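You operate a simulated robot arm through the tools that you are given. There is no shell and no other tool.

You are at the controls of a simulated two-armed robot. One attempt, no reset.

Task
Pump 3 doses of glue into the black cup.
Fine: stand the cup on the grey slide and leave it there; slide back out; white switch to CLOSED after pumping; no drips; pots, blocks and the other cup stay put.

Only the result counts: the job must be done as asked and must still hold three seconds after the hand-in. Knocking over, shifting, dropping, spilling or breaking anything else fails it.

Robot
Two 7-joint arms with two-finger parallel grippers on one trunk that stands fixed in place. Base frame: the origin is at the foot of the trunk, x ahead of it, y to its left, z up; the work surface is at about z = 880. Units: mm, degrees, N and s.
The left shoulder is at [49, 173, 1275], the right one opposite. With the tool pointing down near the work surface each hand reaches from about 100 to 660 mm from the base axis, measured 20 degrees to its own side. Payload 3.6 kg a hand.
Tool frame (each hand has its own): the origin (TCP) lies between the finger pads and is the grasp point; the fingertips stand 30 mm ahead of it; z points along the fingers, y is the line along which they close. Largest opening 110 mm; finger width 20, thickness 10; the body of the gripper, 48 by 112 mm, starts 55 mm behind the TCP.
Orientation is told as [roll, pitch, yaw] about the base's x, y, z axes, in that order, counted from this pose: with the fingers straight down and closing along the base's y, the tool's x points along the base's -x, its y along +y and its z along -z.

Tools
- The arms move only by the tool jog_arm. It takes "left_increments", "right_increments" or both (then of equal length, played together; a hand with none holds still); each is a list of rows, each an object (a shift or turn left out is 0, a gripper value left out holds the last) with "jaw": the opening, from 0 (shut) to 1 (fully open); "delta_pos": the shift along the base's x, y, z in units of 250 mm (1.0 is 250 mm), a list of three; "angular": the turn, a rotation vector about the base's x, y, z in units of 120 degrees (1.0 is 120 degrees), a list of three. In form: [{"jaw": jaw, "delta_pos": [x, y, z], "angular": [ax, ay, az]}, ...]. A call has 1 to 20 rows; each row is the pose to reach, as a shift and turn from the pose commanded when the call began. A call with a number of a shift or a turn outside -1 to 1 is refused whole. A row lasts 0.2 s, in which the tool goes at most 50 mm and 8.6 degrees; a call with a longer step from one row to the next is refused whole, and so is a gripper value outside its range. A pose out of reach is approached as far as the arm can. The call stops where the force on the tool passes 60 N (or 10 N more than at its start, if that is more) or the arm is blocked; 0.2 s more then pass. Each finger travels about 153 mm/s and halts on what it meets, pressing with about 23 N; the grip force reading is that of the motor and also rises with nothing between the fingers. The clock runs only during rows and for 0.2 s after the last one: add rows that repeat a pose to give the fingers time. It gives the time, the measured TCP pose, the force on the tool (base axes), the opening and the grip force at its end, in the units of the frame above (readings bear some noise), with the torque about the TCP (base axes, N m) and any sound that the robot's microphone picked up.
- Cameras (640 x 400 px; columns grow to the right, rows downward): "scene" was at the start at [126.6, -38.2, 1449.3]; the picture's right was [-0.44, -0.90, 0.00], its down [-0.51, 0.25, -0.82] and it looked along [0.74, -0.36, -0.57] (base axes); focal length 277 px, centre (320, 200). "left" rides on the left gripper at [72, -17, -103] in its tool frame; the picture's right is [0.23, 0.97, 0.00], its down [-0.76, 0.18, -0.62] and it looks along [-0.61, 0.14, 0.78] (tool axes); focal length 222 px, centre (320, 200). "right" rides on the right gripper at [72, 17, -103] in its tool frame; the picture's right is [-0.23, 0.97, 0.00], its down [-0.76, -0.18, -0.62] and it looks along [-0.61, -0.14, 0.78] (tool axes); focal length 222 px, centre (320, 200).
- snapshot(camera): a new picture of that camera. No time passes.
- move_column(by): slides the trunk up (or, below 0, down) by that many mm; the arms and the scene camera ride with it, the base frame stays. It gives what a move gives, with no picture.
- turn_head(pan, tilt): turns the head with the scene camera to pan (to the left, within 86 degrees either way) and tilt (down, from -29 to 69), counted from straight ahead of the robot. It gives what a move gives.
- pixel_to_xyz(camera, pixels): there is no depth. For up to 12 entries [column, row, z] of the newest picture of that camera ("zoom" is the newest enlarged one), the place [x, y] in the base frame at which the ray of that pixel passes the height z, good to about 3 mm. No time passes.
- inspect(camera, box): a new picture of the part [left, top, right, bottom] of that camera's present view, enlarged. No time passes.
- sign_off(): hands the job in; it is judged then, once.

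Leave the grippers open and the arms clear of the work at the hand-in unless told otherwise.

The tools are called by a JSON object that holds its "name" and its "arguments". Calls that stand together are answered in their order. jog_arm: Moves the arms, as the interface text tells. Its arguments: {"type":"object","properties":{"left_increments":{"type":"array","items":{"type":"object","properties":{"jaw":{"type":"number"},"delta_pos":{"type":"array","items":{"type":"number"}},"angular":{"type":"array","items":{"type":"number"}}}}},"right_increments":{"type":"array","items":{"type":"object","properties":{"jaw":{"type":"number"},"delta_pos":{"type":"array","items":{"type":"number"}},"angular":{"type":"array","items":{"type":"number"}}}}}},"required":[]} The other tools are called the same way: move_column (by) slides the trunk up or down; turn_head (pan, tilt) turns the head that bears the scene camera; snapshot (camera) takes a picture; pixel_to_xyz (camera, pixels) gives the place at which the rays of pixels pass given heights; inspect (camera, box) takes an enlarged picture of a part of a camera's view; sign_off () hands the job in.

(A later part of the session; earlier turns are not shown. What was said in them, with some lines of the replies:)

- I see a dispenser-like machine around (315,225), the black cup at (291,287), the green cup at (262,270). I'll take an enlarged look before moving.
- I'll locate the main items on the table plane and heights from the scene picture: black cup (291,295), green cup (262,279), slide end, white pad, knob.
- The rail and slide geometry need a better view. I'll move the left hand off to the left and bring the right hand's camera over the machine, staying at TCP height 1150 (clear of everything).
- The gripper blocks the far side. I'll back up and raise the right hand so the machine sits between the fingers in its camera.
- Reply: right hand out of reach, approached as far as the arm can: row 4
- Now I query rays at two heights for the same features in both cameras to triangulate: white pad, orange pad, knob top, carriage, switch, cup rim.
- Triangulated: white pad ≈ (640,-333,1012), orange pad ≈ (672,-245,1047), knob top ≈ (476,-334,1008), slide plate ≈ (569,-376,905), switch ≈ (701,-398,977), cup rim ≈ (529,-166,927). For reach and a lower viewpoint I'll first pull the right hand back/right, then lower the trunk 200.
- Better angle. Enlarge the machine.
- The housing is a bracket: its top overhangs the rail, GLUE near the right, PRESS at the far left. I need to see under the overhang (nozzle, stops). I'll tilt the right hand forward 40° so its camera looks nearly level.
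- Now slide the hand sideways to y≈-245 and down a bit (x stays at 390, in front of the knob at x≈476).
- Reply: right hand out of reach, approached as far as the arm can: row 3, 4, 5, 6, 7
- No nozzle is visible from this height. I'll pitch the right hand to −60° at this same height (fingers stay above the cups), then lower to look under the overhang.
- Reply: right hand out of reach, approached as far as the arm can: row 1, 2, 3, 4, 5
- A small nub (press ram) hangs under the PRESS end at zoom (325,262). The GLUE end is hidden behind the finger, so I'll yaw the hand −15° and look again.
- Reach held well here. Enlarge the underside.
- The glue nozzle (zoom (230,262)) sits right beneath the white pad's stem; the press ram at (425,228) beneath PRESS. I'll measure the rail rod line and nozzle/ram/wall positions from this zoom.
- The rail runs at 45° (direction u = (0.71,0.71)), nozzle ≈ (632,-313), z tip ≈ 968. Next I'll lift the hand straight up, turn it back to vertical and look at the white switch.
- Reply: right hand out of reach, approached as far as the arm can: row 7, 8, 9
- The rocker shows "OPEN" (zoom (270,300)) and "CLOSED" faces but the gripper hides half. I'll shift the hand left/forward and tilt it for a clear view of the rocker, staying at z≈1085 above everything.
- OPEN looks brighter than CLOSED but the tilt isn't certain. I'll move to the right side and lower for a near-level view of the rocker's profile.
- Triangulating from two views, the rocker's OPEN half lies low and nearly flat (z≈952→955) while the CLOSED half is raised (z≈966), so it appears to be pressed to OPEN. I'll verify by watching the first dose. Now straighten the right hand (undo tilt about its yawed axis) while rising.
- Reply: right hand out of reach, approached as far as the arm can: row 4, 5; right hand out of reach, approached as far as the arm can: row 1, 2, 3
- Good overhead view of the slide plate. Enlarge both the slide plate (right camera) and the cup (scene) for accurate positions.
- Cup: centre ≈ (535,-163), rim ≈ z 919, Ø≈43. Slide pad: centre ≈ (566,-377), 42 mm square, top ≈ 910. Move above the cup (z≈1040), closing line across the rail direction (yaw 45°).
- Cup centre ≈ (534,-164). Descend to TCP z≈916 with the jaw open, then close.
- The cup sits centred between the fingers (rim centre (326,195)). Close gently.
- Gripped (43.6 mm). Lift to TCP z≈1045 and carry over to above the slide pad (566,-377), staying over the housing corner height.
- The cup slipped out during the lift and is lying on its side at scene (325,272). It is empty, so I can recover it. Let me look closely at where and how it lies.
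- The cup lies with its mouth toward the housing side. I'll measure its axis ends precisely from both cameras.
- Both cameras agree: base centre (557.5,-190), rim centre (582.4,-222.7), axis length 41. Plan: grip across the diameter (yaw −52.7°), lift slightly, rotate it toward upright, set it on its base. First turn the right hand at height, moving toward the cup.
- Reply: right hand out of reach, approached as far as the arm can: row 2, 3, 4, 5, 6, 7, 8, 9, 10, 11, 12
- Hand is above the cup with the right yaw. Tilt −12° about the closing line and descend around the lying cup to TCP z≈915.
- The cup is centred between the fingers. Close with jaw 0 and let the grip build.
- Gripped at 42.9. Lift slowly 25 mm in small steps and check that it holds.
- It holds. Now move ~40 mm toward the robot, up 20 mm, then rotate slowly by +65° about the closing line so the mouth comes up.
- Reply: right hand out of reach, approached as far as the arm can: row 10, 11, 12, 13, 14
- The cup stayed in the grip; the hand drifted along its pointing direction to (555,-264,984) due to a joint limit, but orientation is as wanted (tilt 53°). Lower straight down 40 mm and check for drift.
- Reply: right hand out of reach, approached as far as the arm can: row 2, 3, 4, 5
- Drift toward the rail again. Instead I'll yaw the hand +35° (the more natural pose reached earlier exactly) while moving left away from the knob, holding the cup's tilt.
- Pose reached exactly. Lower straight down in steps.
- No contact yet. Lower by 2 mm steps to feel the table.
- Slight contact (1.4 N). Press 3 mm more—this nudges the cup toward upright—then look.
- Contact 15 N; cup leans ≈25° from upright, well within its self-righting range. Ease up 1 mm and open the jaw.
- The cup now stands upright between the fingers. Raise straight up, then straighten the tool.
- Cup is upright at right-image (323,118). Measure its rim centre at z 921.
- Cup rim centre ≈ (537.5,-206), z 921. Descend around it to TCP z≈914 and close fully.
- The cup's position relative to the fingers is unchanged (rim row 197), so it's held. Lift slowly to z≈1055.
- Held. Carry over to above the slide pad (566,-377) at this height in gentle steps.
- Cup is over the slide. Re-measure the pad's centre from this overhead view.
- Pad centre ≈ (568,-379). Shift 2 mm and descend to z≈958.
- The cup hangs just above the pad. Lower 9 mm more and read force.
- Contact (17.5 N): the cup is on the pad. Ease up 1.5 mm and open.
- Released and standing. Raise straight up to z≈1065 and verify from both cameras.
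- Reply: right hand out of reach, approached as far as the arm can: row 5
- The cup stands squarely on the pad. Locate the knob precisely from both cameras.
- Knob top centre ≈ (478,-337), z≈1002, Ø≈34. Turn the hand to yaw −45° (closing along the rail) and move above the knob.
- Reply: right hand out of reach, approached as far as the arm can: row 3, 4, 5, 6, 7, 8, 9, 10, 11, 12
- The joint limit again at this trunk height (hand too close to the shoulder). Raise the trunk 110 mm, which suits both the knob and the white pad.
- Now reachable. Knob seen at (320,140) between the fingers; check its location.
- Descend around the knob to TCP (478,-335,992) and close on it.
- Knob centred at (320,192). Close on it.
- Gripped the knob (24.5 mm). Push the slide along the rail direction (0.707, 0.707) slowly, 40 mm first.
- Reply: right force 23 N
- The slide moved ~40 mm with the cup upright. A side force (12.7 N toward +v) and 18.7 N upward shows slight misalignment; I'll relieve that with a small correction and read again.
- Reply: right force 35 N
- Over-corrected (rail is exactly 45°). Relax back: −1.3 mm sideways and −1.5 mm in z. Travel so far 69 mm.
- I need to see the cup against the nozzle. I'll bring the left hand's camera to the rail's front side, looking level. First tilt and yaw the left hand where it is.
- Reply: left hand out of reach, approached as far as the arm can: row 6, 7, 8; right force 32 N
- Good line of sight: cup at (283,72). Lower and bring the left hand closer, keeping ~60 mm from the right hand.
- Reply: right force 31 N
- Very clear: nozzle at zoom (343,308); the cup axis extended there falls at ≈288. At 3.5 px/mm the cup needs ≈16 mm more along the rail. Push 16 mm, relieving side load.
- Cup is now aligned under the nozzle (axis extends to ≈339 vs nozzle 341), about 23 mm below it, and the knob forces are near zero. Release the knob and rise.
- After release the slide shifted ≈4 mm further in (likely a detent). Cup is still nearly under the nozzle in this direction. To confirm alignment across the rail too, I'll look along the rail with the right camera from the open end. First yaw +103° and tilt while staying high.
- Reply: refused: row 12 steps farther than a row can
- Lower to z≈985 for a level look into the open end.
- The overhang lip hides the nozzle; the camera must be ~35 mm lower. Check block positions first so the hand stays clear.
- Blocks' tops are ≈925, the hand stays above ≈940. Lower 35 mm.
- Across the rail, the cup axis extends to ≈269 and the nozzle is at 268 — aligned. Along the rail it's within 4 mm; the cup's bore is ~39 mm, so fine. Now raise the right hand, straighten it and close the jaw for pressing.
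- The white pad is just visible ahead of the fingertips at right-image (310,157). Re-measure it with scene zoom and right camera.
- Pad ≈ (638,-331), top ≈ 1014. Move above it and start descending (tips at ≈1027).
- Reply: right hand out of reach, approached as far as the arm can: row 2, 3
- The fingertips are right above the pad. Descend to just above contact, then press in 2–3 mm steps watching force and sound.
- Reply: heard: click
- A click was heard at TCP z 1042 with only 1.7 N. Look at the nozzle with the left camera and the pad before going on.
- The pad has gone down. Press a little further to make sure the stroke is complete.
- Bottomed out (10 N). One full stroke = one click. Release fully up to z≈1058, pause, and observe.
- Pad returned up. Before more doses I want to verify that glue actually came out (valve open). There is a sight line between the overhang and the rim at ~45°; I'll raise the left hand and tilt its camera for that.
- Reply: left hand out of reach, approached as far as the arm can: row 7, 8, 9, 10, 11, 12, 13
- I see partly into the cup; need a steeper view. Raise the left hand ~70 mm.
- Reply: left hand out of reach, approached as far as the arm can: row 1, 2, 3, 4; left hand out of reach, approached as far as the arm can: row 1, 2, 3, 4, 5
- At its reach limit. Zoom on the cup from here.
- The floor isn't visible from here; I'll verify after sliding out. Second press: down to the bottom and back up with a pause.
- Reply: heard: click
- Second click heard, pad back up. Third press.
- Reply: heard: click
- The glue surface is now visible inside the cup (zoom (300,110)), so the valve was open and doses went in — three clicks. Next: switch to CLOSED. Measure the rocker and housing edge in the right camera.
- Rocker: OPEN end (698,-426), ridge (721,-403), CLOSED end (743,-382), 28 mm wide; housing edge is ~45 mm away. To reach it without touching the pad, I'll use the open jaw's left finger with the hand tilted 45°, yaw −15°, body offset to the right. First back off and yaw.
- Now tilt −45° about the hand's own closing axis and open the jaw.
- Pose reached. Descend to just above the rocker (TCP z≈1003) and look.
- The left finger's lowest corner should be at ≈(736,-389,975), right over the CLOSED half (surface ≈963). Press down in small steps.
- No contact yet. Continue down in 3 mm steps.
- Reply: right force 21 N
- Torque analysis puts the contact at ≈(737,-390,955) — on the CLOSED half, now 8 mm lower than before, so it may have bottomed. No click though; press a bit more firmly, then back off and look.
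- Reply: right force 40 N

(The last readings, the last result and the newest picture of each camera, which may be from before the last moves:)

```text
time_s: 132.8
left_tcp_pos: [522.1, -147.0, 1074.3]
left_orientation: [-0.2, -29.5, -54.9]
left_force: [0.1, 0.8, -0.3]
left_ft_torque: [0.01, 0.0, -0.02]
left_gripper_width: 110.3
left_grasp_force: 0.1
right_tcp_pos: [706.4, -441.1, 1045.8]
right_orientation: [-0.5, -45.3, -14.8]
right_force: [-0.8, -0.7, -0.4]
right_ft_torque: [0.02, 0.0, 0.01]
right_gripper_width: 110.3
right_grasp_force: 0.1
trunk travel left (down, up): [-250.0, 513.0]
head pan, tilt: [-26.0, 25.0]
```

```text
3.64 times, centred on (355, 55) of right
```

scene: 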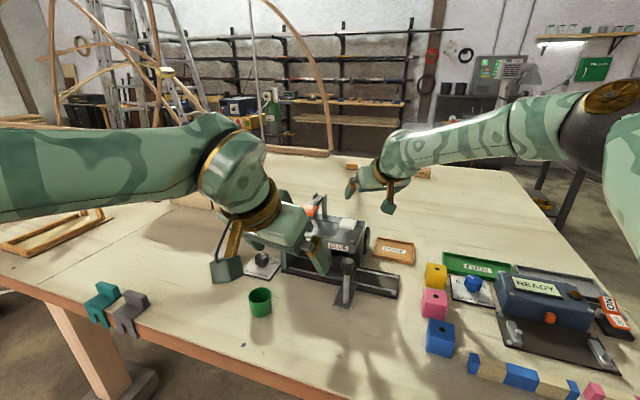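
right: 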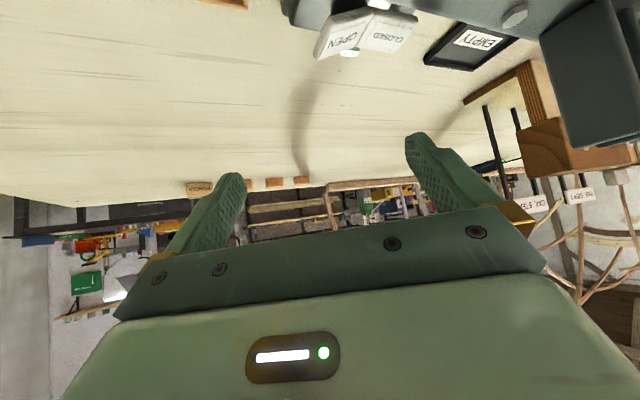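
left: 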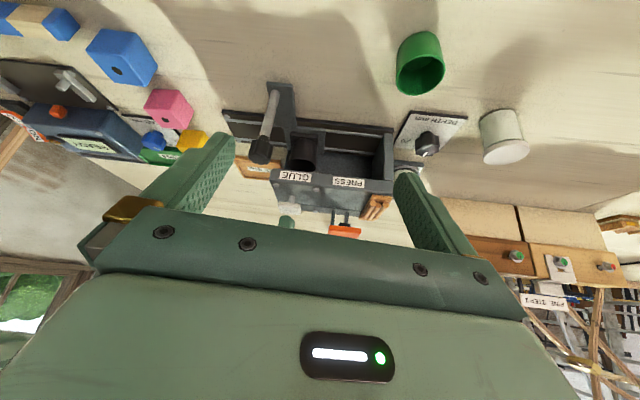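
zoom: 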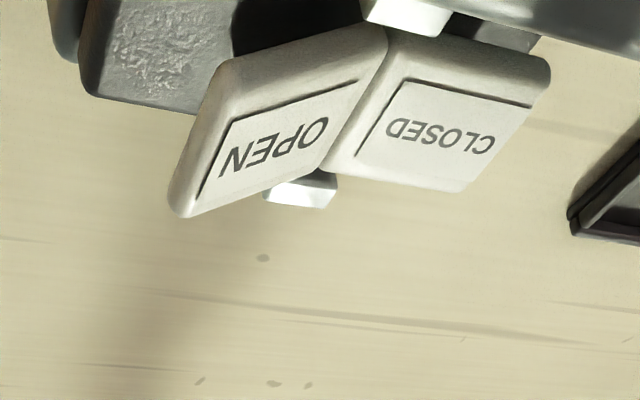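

The rocker has flipped: CLOSED half is now flat/down and OPEN raised. Now retreat: the left hand goes back left out of the way and the right hand backs up.

{"name": "jog_arm", "arguments": {"left_increments": [{"delta_pos": [-0.05, 0.15, 0.03]}, {"delta_pos": [-0.1, 0.3, 0.05]}, {"delta_pos": [-0.15, 0.45, 0.08]}, {"delta_pos": [-0.2, 0.6, 0.1]}, {"delta_pos": [-0.25, 0.75, 0.12]}, {"delta_pos": [-0.3, 0.9, 0.14]}, {"delta_pos": [-0.3, 0.95, 0.14]}], "right_increments": [{"delta_pos": [-0.1, 0, 0.1]}, {"delta_pos": [-0.22, 0, 0.18]}, {"delta_pos": [-0.34, 0, 0.22]}, {"delta_pos": [-0.46, 0, 0.22]}, {"delta_pos": [-0.46, 0, 0.22], "angular": [0.0162, 0.0603, 0]}, {"delta_pos": [-0.46, 0, 0.22], "angular": [0.0323, 0.1207, 0]}, {"delta_pos": [-0.46, 0, 0.22], "angular": [0.0485, 0.181, 0]}]}}

{"name": "jog_arm", "arguments": {"right_increments": [{"angular": [0.0162, 0.0603, 0]}, {"angular": [0.0323, 0.1207, 0]}, {"angular": [0.0485, 0.181, 0]}, {"angular": [0.0485, 0.181, 0]}]}}

{"name": "snapshot", "arguments": {"camera": "scene"}}

```text
time_s: 134.4
left_tcp_pos: [455.1, 51.3, 1111.7]
left_orientation: [-0.1, -29.5, -54.8]
left_force: [0.5, 0.4, -0.8]
left_ft_torque: [0.03, 0.03, 0.0]
left_gripper_width: 109.9
left_grasp_force: 0.1
left hand out of reach, approached as far as the arm can: row 6, 7
right_tcp_pos: [593.4, -441.3, 1103.8]
right_orientation: [-0.5, -22.8, -14.9]
right_force: [0.4, 1.0, -0.1]
right_ft_torque: [-0.02, 0.0, 0.0]
right_gripper_width: 110.0
right_grasp_force: 0.0
trunk travel left (down, up): [-250.0, 513.0]
head pan, tilt: [-26.0, 25.0]
```

```text
time_s: 135.4
left_tcp_pos: [453.7, 48.8, 1113.0]
left_orientation: [-0.1, -29.5, -54.9]
left_force: [0.0, -0.4, 0.6]
left_ft_torque: [0.03, -0.01, 0.01]
left_gripper_width: 109.9
left_grasp_force: 0.1
right_tcp_pos: [591.7, -441.5, 1105.0]
right_orientation: [-0.2, -0.2, -14.9]
right_force: [0.4, 0.8, 0.1]
right_ft_torque: [-0.02, -0.01, -0.02]
right_gripper_width: 110.1
right_grasp_force: 0.1
trunk travel left (down, up): [-250.0, 513.0]
head pan, tilt: [-26.0, 25.0]
```

```text
taken
```

scene: 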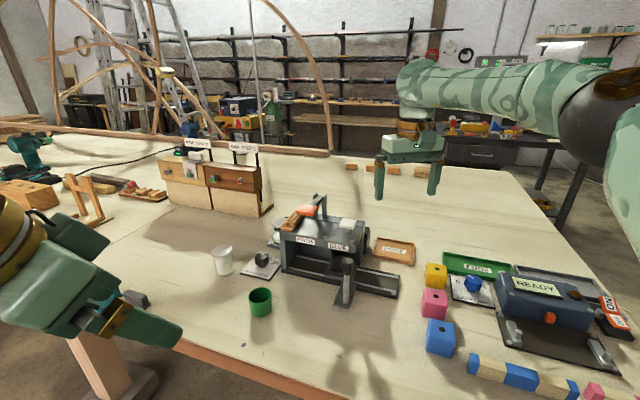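

Locate the knob now (scene (347,261)) and move the right hand above it with yaw −45°.

{"name": "pixel_to_xyz", "arguments": {"camera": "scene", "pixels": [[347.5, 261, 1002], [347.5, 261, 995]]}}

{"name": "jog_arm", "arguments": {"right_increments": [{"delta_pos": [-0.04, 0.13, 0], "angular": [0, 0, -0.05], "jaw": 0.65}, {"delta_pos": [-0.08, 0.26, 0], "angular": [0, 0, -0.1]}, {"delta_pos": [-0.12, 0.39, 0], "angular": [0, 0, -0.15]}, {"delta_pos": [-0.16, 0.52, 0], "angular": [0, 0, -0.2]}, {"delta_pos": [-0.188, 0.65, -0.03], "angular": [0, 0, -0.25]}, {"delta_pos": [-0.188, 0.68, -0.06], "angular": [0, 0, -0.25]}, {"delta_pos": [-0.188, 0.68, -0.06], "angular": [0, 0, -0.25]}]}}

{"name": "snapshot", "arguments": {"camera": "right"}}

```text
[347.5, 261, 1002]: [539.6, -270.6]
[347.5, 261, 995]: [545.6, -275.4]
```

```text
time_s: 137.0
left_tcp_pos: [453.5, 48.9, 1111.2]
left_orientation: [-0.1, -29.5, -54.8]
left_force: [0.2, 0.2, -0.9]
left_ft_torque: [0.02, 0.02, -0.04]
left_gripper_width: 109.8
left_grasp_force: 0.0
right_tcp_pos: [549.4, -271.6, 1087.8]
right_orientation: [-0.4, -0.4, -45.1]
right_force: [-0.1, -0.1, -0.8]
right_ft_torque: [0.01, 0.0, -0.01]
right_gripper_width: 71.3
right_grasp_force: 0.0
trunk travel left (down, up): [-250.0, 513.0]
head pan, tilt: [-26.0, 25.0]
```

```text
taken
```

right: 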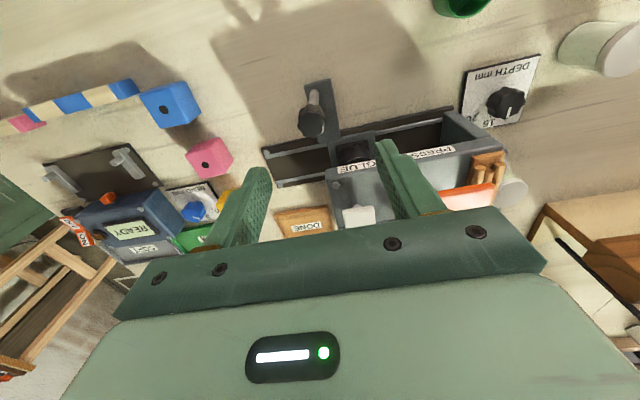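

{"name": "pixel_to_xyz", "arguments": {"camera": "right", "pixels": [[311, 124, 1002], [311, 124, 995], [299, 122, 1000], [324, 122, 1000]]}}

{"name": "inspect", "arguments": {"camera": "right", "box": [280, 70, 400, 200]}}

```text
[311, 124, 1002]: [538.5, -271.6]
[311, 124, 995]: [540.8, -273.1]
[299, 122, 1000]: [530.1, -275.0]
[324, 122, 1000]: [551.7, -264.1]
```

```text
3.08 times, centred on (340, 135) of right
```

zoom: 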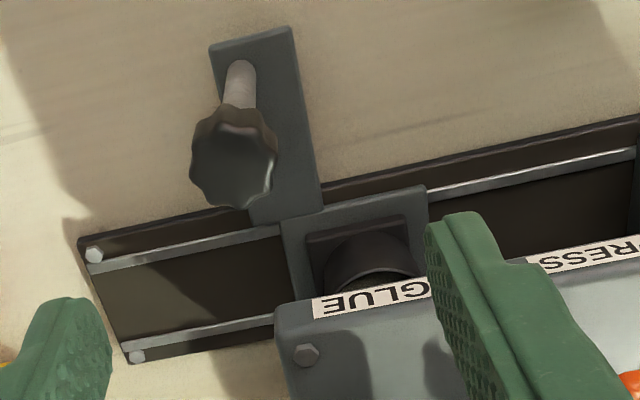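

Glue is visible in the cup. Knob at ≈(540.5,-272). Descend around it to z≈992 and grip.

{"name": "jog_arm", "arguments": {"right_increments": [{"delta_pos": [-0.034, -0.004, -0.1]}, {"delta_pos": [-0.034, -0.004, -0.2]}, {"delta_pos": [-0.034, -0.004, -0.3]}, {"delta_pos": [-0.034, -0.004, -0.37]}, {"delta_pos": [-0.034, -0.004, -0.384]}, {"delta_pos": [-0.034, -0.004, -0.384]}]}}

{"name": "snapshot", "arguments": {"camera": "right"}}

```text
time_s: 138.4
left_tcp_pos: [454.4, 49.6, 1113.0]
left_orientation: [-0.1, -29.5, -54.7]
left_force: [-0.1, 0.0, 1.2]
left_ft_torque: [-0.02, 0.0, -0.01]
left_gripper_width: 110.2
left_grasp_force: 0.1
right_tcp_pos: [537.2, -272.1, 991.8]
right_orientation: [-0.4, -0.4, -45.0]
right_force: [-0.1, 0.3, 0.6]
right_ft_torque: [0.01, -0.02, -0.01]
right_gripper_width: 71.5
right_grasp_force: 0.0
trunk travel left (down, up): [-250.0, 513.0]
head pan, tilt: [-26.0, 25.0]
```

```text
taken
```

right: 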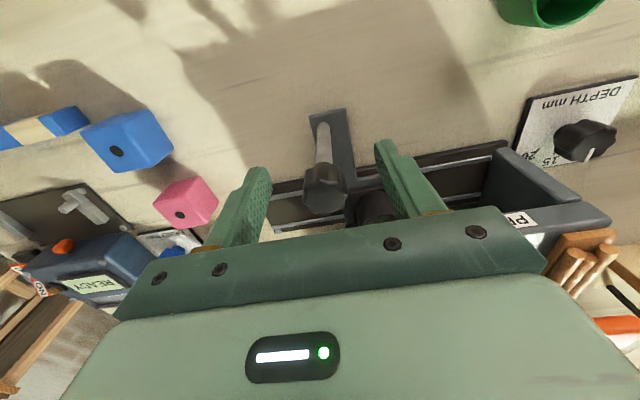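

{"name": "jog_arm", "arguments": {"right_increments": [{"delta_pos": [0.007, 0.007, 0], "jaw": 0.5}, {"delta_pos": [0.007, 0.007, 0], "jaw": 0.35}, {"delta_pos": [0.007, 0.007, 0], "jaw": 0.27}, {"delta_pos": [0.007, 0.007, 0], "jaw": 0.2}, {"delta_pos": [0.007, 0.007, 0], "jaw": 0.1}, {"delta_pos": [0.007, 0.007, 0], "jaw": 0}]}}

```text
time_s: 139.8
left_tcp_pos: [455.1, 50.7, 1112.5]
left_orientation: [-0.1, -29.5, -54.8]
left_force: [-0.5, 0.1, 0.2]
left_ft_torque: [0.0, -0.01, 0.01]
left_gripper_width: 109.9
left_grasp_force: 0.0
right_tcp_pos: [539.2, -270.2, 991.9]
right_orientation: [-0.4, -0.5, -44.9]
right_force: [0.6, 0.5, -1.1]
right_ft_torque: [0.03, -0.05, -0.03]
right_gripper_width: 24.4
right_grasp_force: 44.9
trunk travel left (down, up): [-250.0, 513.0]
head pan, tilt: [-26.0, 25.0]
```

Gripped (24.4 mm). Pull the slide out along −u: total ≈90 mm. First 45 mm gently.

{"name": "jog_arm", "arguments": {"right_increments": [{"delta_pos": [-0.006, -0.006, 0]}, {"delta_pos": [-0.016, -0.016, 0]}, {"delta_pos": [-0.029, -0.029, 0]}, {"delta_pos": [-0.043, -0.043, 0]}, {"delta_pos": [-0.057, -0.057, 0]}, {"delta_pos": [-0.071, -0.071, 0]}, {"delta_pos": [-0.085, -0.085, 0]}, {"delta_pos": [-0.099, -0.099, 0]}, {"delta_pos": [-0.112, -0.112, 0]}, {"delta_pos": [-0.122, -0.122, 0]}, {"delta_pos": [-0.127, -0.127, 0]}, {"delta_pos": [-0.127, -0.127, 0]}]}}

{"name": "inspect", "arguments": {"camera": "scene", "box": [260, 180, 440, 310]}}

```text
time_s: 142.4
left_tcp_pos: [455.5, 49.4, 1113.1]
left_orientation: [0.0, -29.6, -54.8]
left_force: [-0.6, -1.0, 0.5]
left_ft_torque: [0.02, -0.02, 0.0]
left_gripper_width: 109.8
left_grasp_force: 0.1
right_tcp_pos: [506.4, -303.7, 992.3]
right_orientation: [-0.2, -0.4, -44.9]
right_force: [1.4, 0.0, 0.9]
right_ft_torque: [0.61, 0.36, -0.02]
right_gripper_width: 24.5
right_grasp_force: 45.5
trunk travel left (down, up): [-250.0, 513.0]
head pan, tilt: [-26.0, 25.0]
```

```text
3.08 times, centred on (350, 245) of scene
```

zoom: 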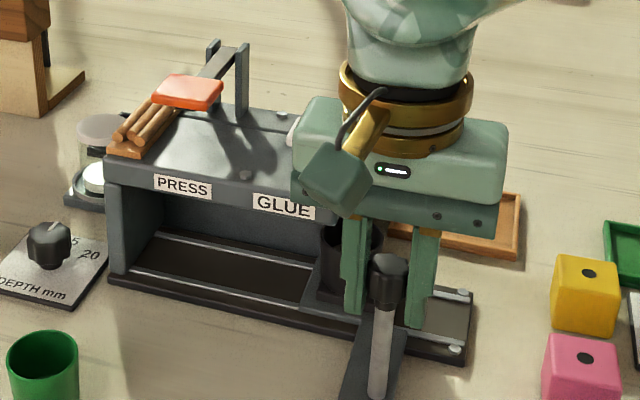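

Smooth, low force, cup upright. Pull the remaining ≈45 mm.

{"name": "jog_arm", "arguments": {"right_increments": [{"delta_pos": [-0.006, -0.006, 0]}, {"delta_pos": [-0.016, -0.016, 0]}, {"delta_pos": [-0.029, -0.029, 0]}, {"delta_pos": [-0.043, -0.043, 0]}, {"delta_pos": [-0.057, -0.057, 0]}, {"delta_pos": [-0.071, -0.071, 0]}, {"delta_pos": [-0.085, -0.085, 0]}, {"delta_pos": [-0.099, -0.099, 0]}, {"delta_pos": [-0.112, -0.112, 0]}, {"delta_pos": [-0.122, -0.122, 0]}, {"delta_pos": [-0.127, -0.127, 0]}, {"delta_pos": [-0.127, -0.127, 0]}]}}

{"name": "inspect", "arguments": {"camera": "scene", "box": [280, 190, 440, 310]}}

```text
time_s: 145.0
left_tcp_pos: [456.3, 49.5, 1112.8]
left_orientation: [0.0, -29.5, -54.7]
left_force: [0.4, 0.1, -0.3]
left_ft_torque: [0.02, 0.03, -0.02]
left_gripper_width: 110.4
left_grasp_force: 0.0
right_tcp_pos: [475.5, -332.8, 992.5]
right_orientation: [-0.4, -0.3, -45.0]
right_force: [-1.2, 7.2, -15.4]
right_ft_torque: [0.68, 0.44, -0.02]
right_gripper_width: 24.4
right_grasp_force: 45.2
trunk travel left (down, up): [-250.0, 513.0]
head pan, tilt: [-26.0, 25.0]
```

```text
3.33 times, centred on (360, 250) of scene
```

zoom: 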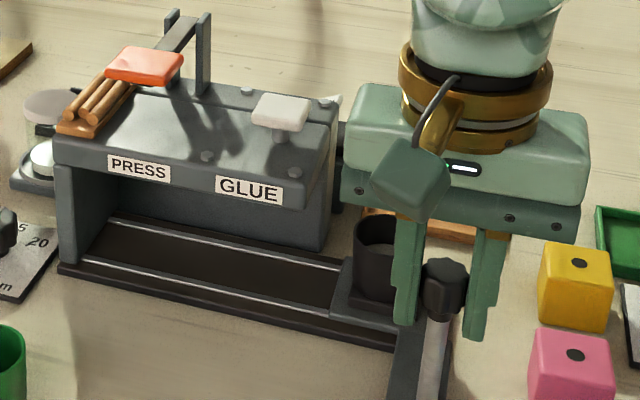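

Back at u≈101 (originally 100); glue visible in the cup. A last 2 mm nudge outward to seat on the stop.

{"name": "jog_arm", "arguments": {"right_increments": [{"delta_pos": [-0.003, -0.003, 0]}, {"delta_pos": [-0.006, -0.006, -0.004]}, {"delta_pos": [-0.006, -0.006, -0.004]}]}}

```text
time_s: 145.8
left_tcp_pos: [456.1, 50.5, 1111.8]
left_orientation: [-0.2, -29.6, -54.7]
left_force: [-1.0, 0.6, -0.5]
left_ft_torque: [0.01, -0.02, 0.03]
left_gripper_width: 110.0
left_grasp_force: 0.0
right_tcp_pos: [475.2, -333.5, 992.6]
right_orientation: [-0.4, -0.4, -44.9]
right_force: [6.3, 11.5, -4.8]
right_ft_torque: [1.0, 0.56, -0.01]
right_gripper_width: 24.7
right_grasp_force: 45.1
trunk travel left (down, up): [-250.0, 513.0]
head pan, tilt: [-26.0, 25.0]
```

It's against the stop (12.6 N). Relax 1 mm, open, and rise.

{"name": "jog_arm", "arguments": {"right_increments": [{"delta_pos": [0.003, 0.003, 0]}, {"delta_pos": [0.003, 0.003, 0]}, {"delta_pos": [0.003, 0.003, 0], "jaw": 0.35}, {"delta_pos": [0.003, 0.003, 0], "jaw": 0.6}, {"delta_pos": [0.003, 0.003, 0], "jaw": 0.6}, {"delta_pos": [0.003, 0.003, 0.1]}, {"delta_pos": [0.003, 0.003, 0.24]}, {"delta_pos": [0.003, 0.003, 0.4]}, {"delta_pos": [0.003, 0.003, 0.5]}, {"delta_pos": [0.003, 0.003, 0.5]}]}}

{"name": "snapshot", "arguments": {"camera": "right"}}

{"name": "inspect", "arguments": {"camera": "scene", "box": [280, 190, 440, 310]}}

```text
time_s: 148.0
left_tcp_pos: [454.7, 49.6, 1112.0]
left_orientation: [0.0, -29.5, -54.8]
left_force: [0.2, 0.4, 0.3]
left_ft_torque: [0.01, 0.0, 0.0]
left_gripper_width: 110.0
left_grasp_force: 0.2
right_tcp_pos: [476.5, -336.7, 1118.7]
right_orientation: [-0.4, -0.4, -44.8]
right_force: [-0.8, 0.1, 0.1]
right_ft_torque: [-0.03, -0.02, -0.02]
right_gripper_width: 65.7
right_grasp_force: 0.0
trunk travel left (down, up): [-250.0, 513.0]
head pan, tilt: [-26.0, 25.0]
```

```text
taken
```

right: 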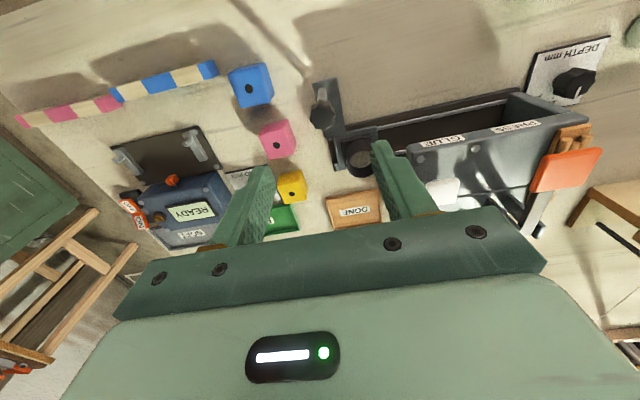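

```text
3.33 times, centred on (360, 250) of scene
```

zoom: 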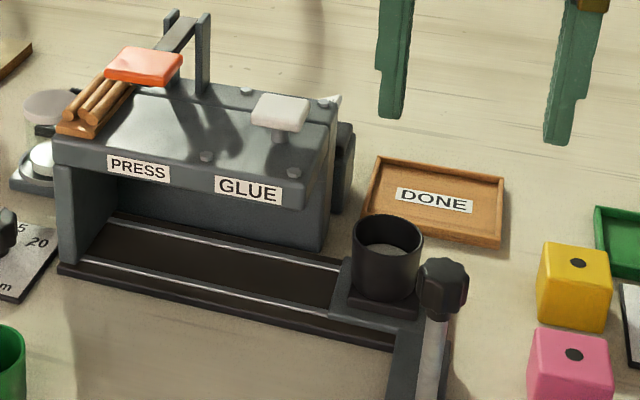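

The cup with glue stands on the slide, which is back out. Check closely for drips and the switch.

{"name": "inspect", "arguments": {"camera": "right", "box": [290, 60, 430, 190]}}

{"name": "inspect", "arguments": {"camera": "scene", "box": [350, 235, 410, 290]}}

```text
3.08 times, centred on (360, 125) of right
```

zoom: 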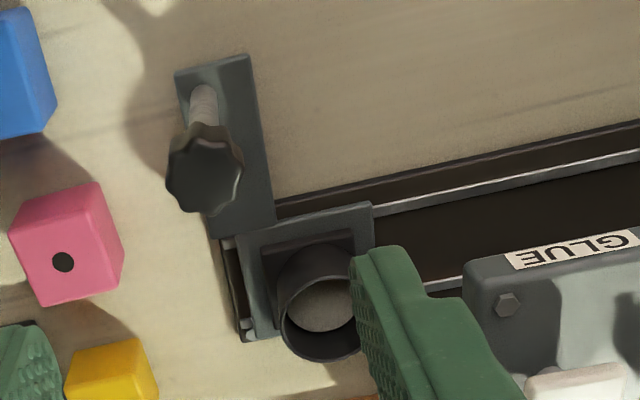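

```text
7.27 times, centred on (380, 262) of scene
```

zoom: 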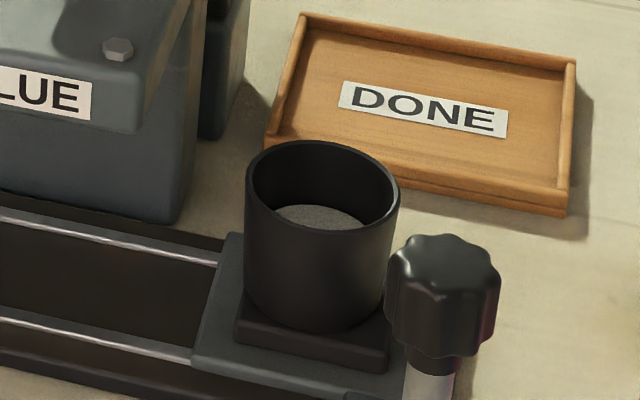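

No drips visible; glue level is even. Move the right hand back and right to double-check the switch and glance over the slide.

{"name": "jog_arm", "arguments": {"right_increments": [{"delta_pos": [0.03, -0.1, 0], "angular": [0, 0, 0.07], "jaw": 1}, {"delta_pos": [0.08, -0.2, 0], "angular": [0, 0, 0.14]}, {"delta_pos": [0.14, -0.28, 0], "angular": [0, 0, 0.21]}, {"delta_pos": [0.2, -0.36, 0], "angular": [0, 0, 0.28]}, {"delta_pos": [0.24, -0.42, 0], "angular": [0, 0, 0.35]}, {"delta_pos": [0.24, -0.42, 0], "angular": [0, 0, 0.42]}, {"delta_pos": [0.24, -0.42, 0], "angular": [0, 0, 0.49]}, {"delta_pos": [0.24, -0.42, 0], "angular": [0, 0, 0.49]}]}}

{"name": "snapshot", "arguments": {"camera": "right"}}

{"name": "inspect", "arguments": {"camera": "right", "box": [240, 80, 420, 220]}}

```text
time_s: 149.8
left_tcp_pos: [455.2, 49.1, 1113.3]
left_orientation: [0.0, -29.6, -54.8]
left_force: [0.5, -0.1, -0.7]
left_ft_torque: [0.03, -0.01, 0.05]
left_gripper_width: 110.0
left_grasp_force: 0.1
right_tcp_pos: [535.9, -440.4, 1119.1]
right_orientation: [-0.5, -0.5, 14.1]
right_force: [-0.2, -0.4, 0.0]
right_ft_torque: [-0.01, -0.01, 0.0]
right_gripper_width: 109.6
right_grasp_force: 0.1
trunk travel left (down, up): [-250.0, 513.0]
head pan, tilt: [-26.0, 25.0]
```

```text
taken
```

right: 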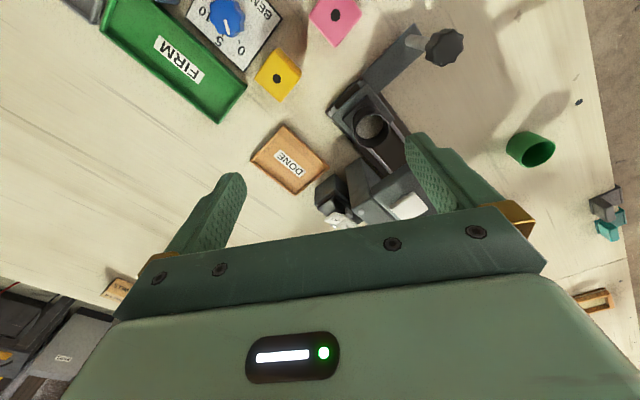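

```text
2.86 times, centred on (330, 150) of right
```

zoom: 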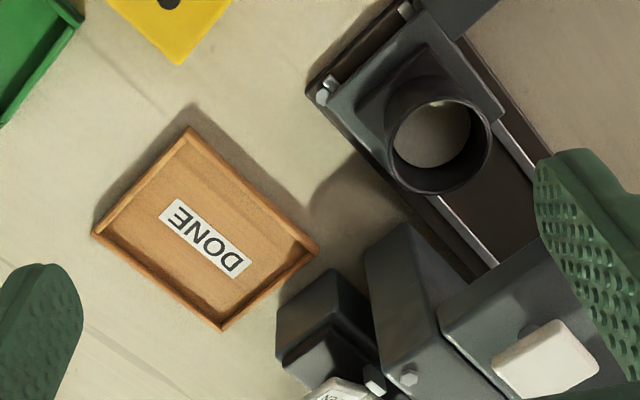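

All good: cup with glue on the slide, slide out, switch's OPEN end raised (CLOSED). Retreat both hands clear with grippers open.

{"name": "jog_arm", "arguments": {"right_increments": [{"delta_pos": [-0.1, -0.02, 0.06]}, {"delta_pos": [-0.2, -0.04, 0.12]}, {"delta_pos": [-0.3, -0.06, 0.18]}, {"delta_pos": [-0.4, -0.08, 0.24]}, {"delta_pos": [-0.45, -0.1, 0.28]}, {"delta_pos": [-0.45, -0.1, 0.28]}, {"delta_pos": [-0.45, -0.1, 0.28]}, {"delta_pos": [-0.45, -0.1, 0.28]}]}}

{"name": "snapshot", "arguments": {"camera": "scene"}}

{"name": "inspect", "arguments": {"camera": "scene", "box": [200, 190, 480, 370]}}

```text
time_s: 151.6
left_tcp_pos: [455.2, 48.1, 1114.4]
left_orientation: [0.0, -29.5, -54.7]
left_force: [0.6, 0.1, -0.3]
left_ft_torque: [-0.01, -0.01, 0.0]
left_gripper_width: 109.9
left_grasp_force: 0.2
right_tcp_pos: [440.6, -461.1, 1171.5]
right_orientation: [-0.4, -0.4, 14.0]
right_force: [-0.1, -0.6, -0.8]
right_ft_torque: [-0.02, 0.01, 0.0]
right_gripper_width: 110.1
right_grasp_force: 0.0
right hand out of reach, approached as far as the arm can: row 4, 5, 6, 7, 8
trunk travel left (down, up): [-250.0, 513.0]
head pan, tilt: [-26.0, 25.0]
```

```text
taken
```

scene: 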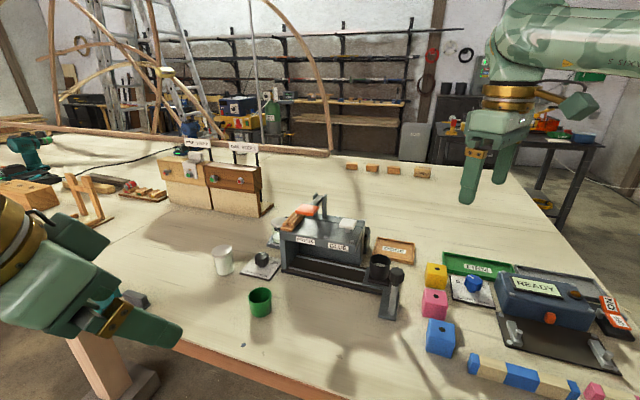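

```text
2.22 times, centred on (340, 280) of scene
```

zoom: 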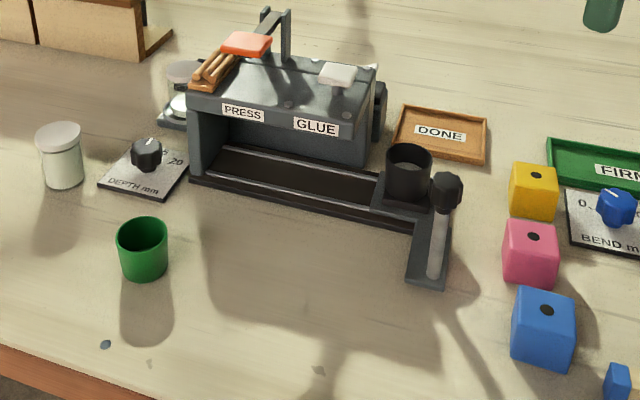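

Everything is in its place: the cup is upright on the slide with three doses, the slide is out, the switch is closed, nothing else was disturbed, and the grippers are open and clear. Handing in.

{"name": "sign_off", "arguments": {}}

```text
The job is handed in.
```

I handed the job in with three doses of glue in the black cup. The cup stands upright on the grey slide, and the slide is back out against its stop.

- **Doses:** I pressed the white pad three full strokes and heard one click each time. I saw the glue surface inside the cup afterwards.
- **Switch:** The white switch was already at OPEN at the start. After the third press I pushed it to CLOSED, and the camera showed the CLOSED half down and the OPEN half raised.
- **Drips:** I saw none on the slide, the rail or the table.
- **Other items:** The pots, blocks and green cup looked unmoved in the final picture.

On the first lift the black cup slipped out of the gripper and fell over onto the table. It was empty, so nothing spilled. I stood it back up, gripped it again and lifted it more slowly.

Both grippers are open and the arms are clear of the work. I don't have the judge's result.
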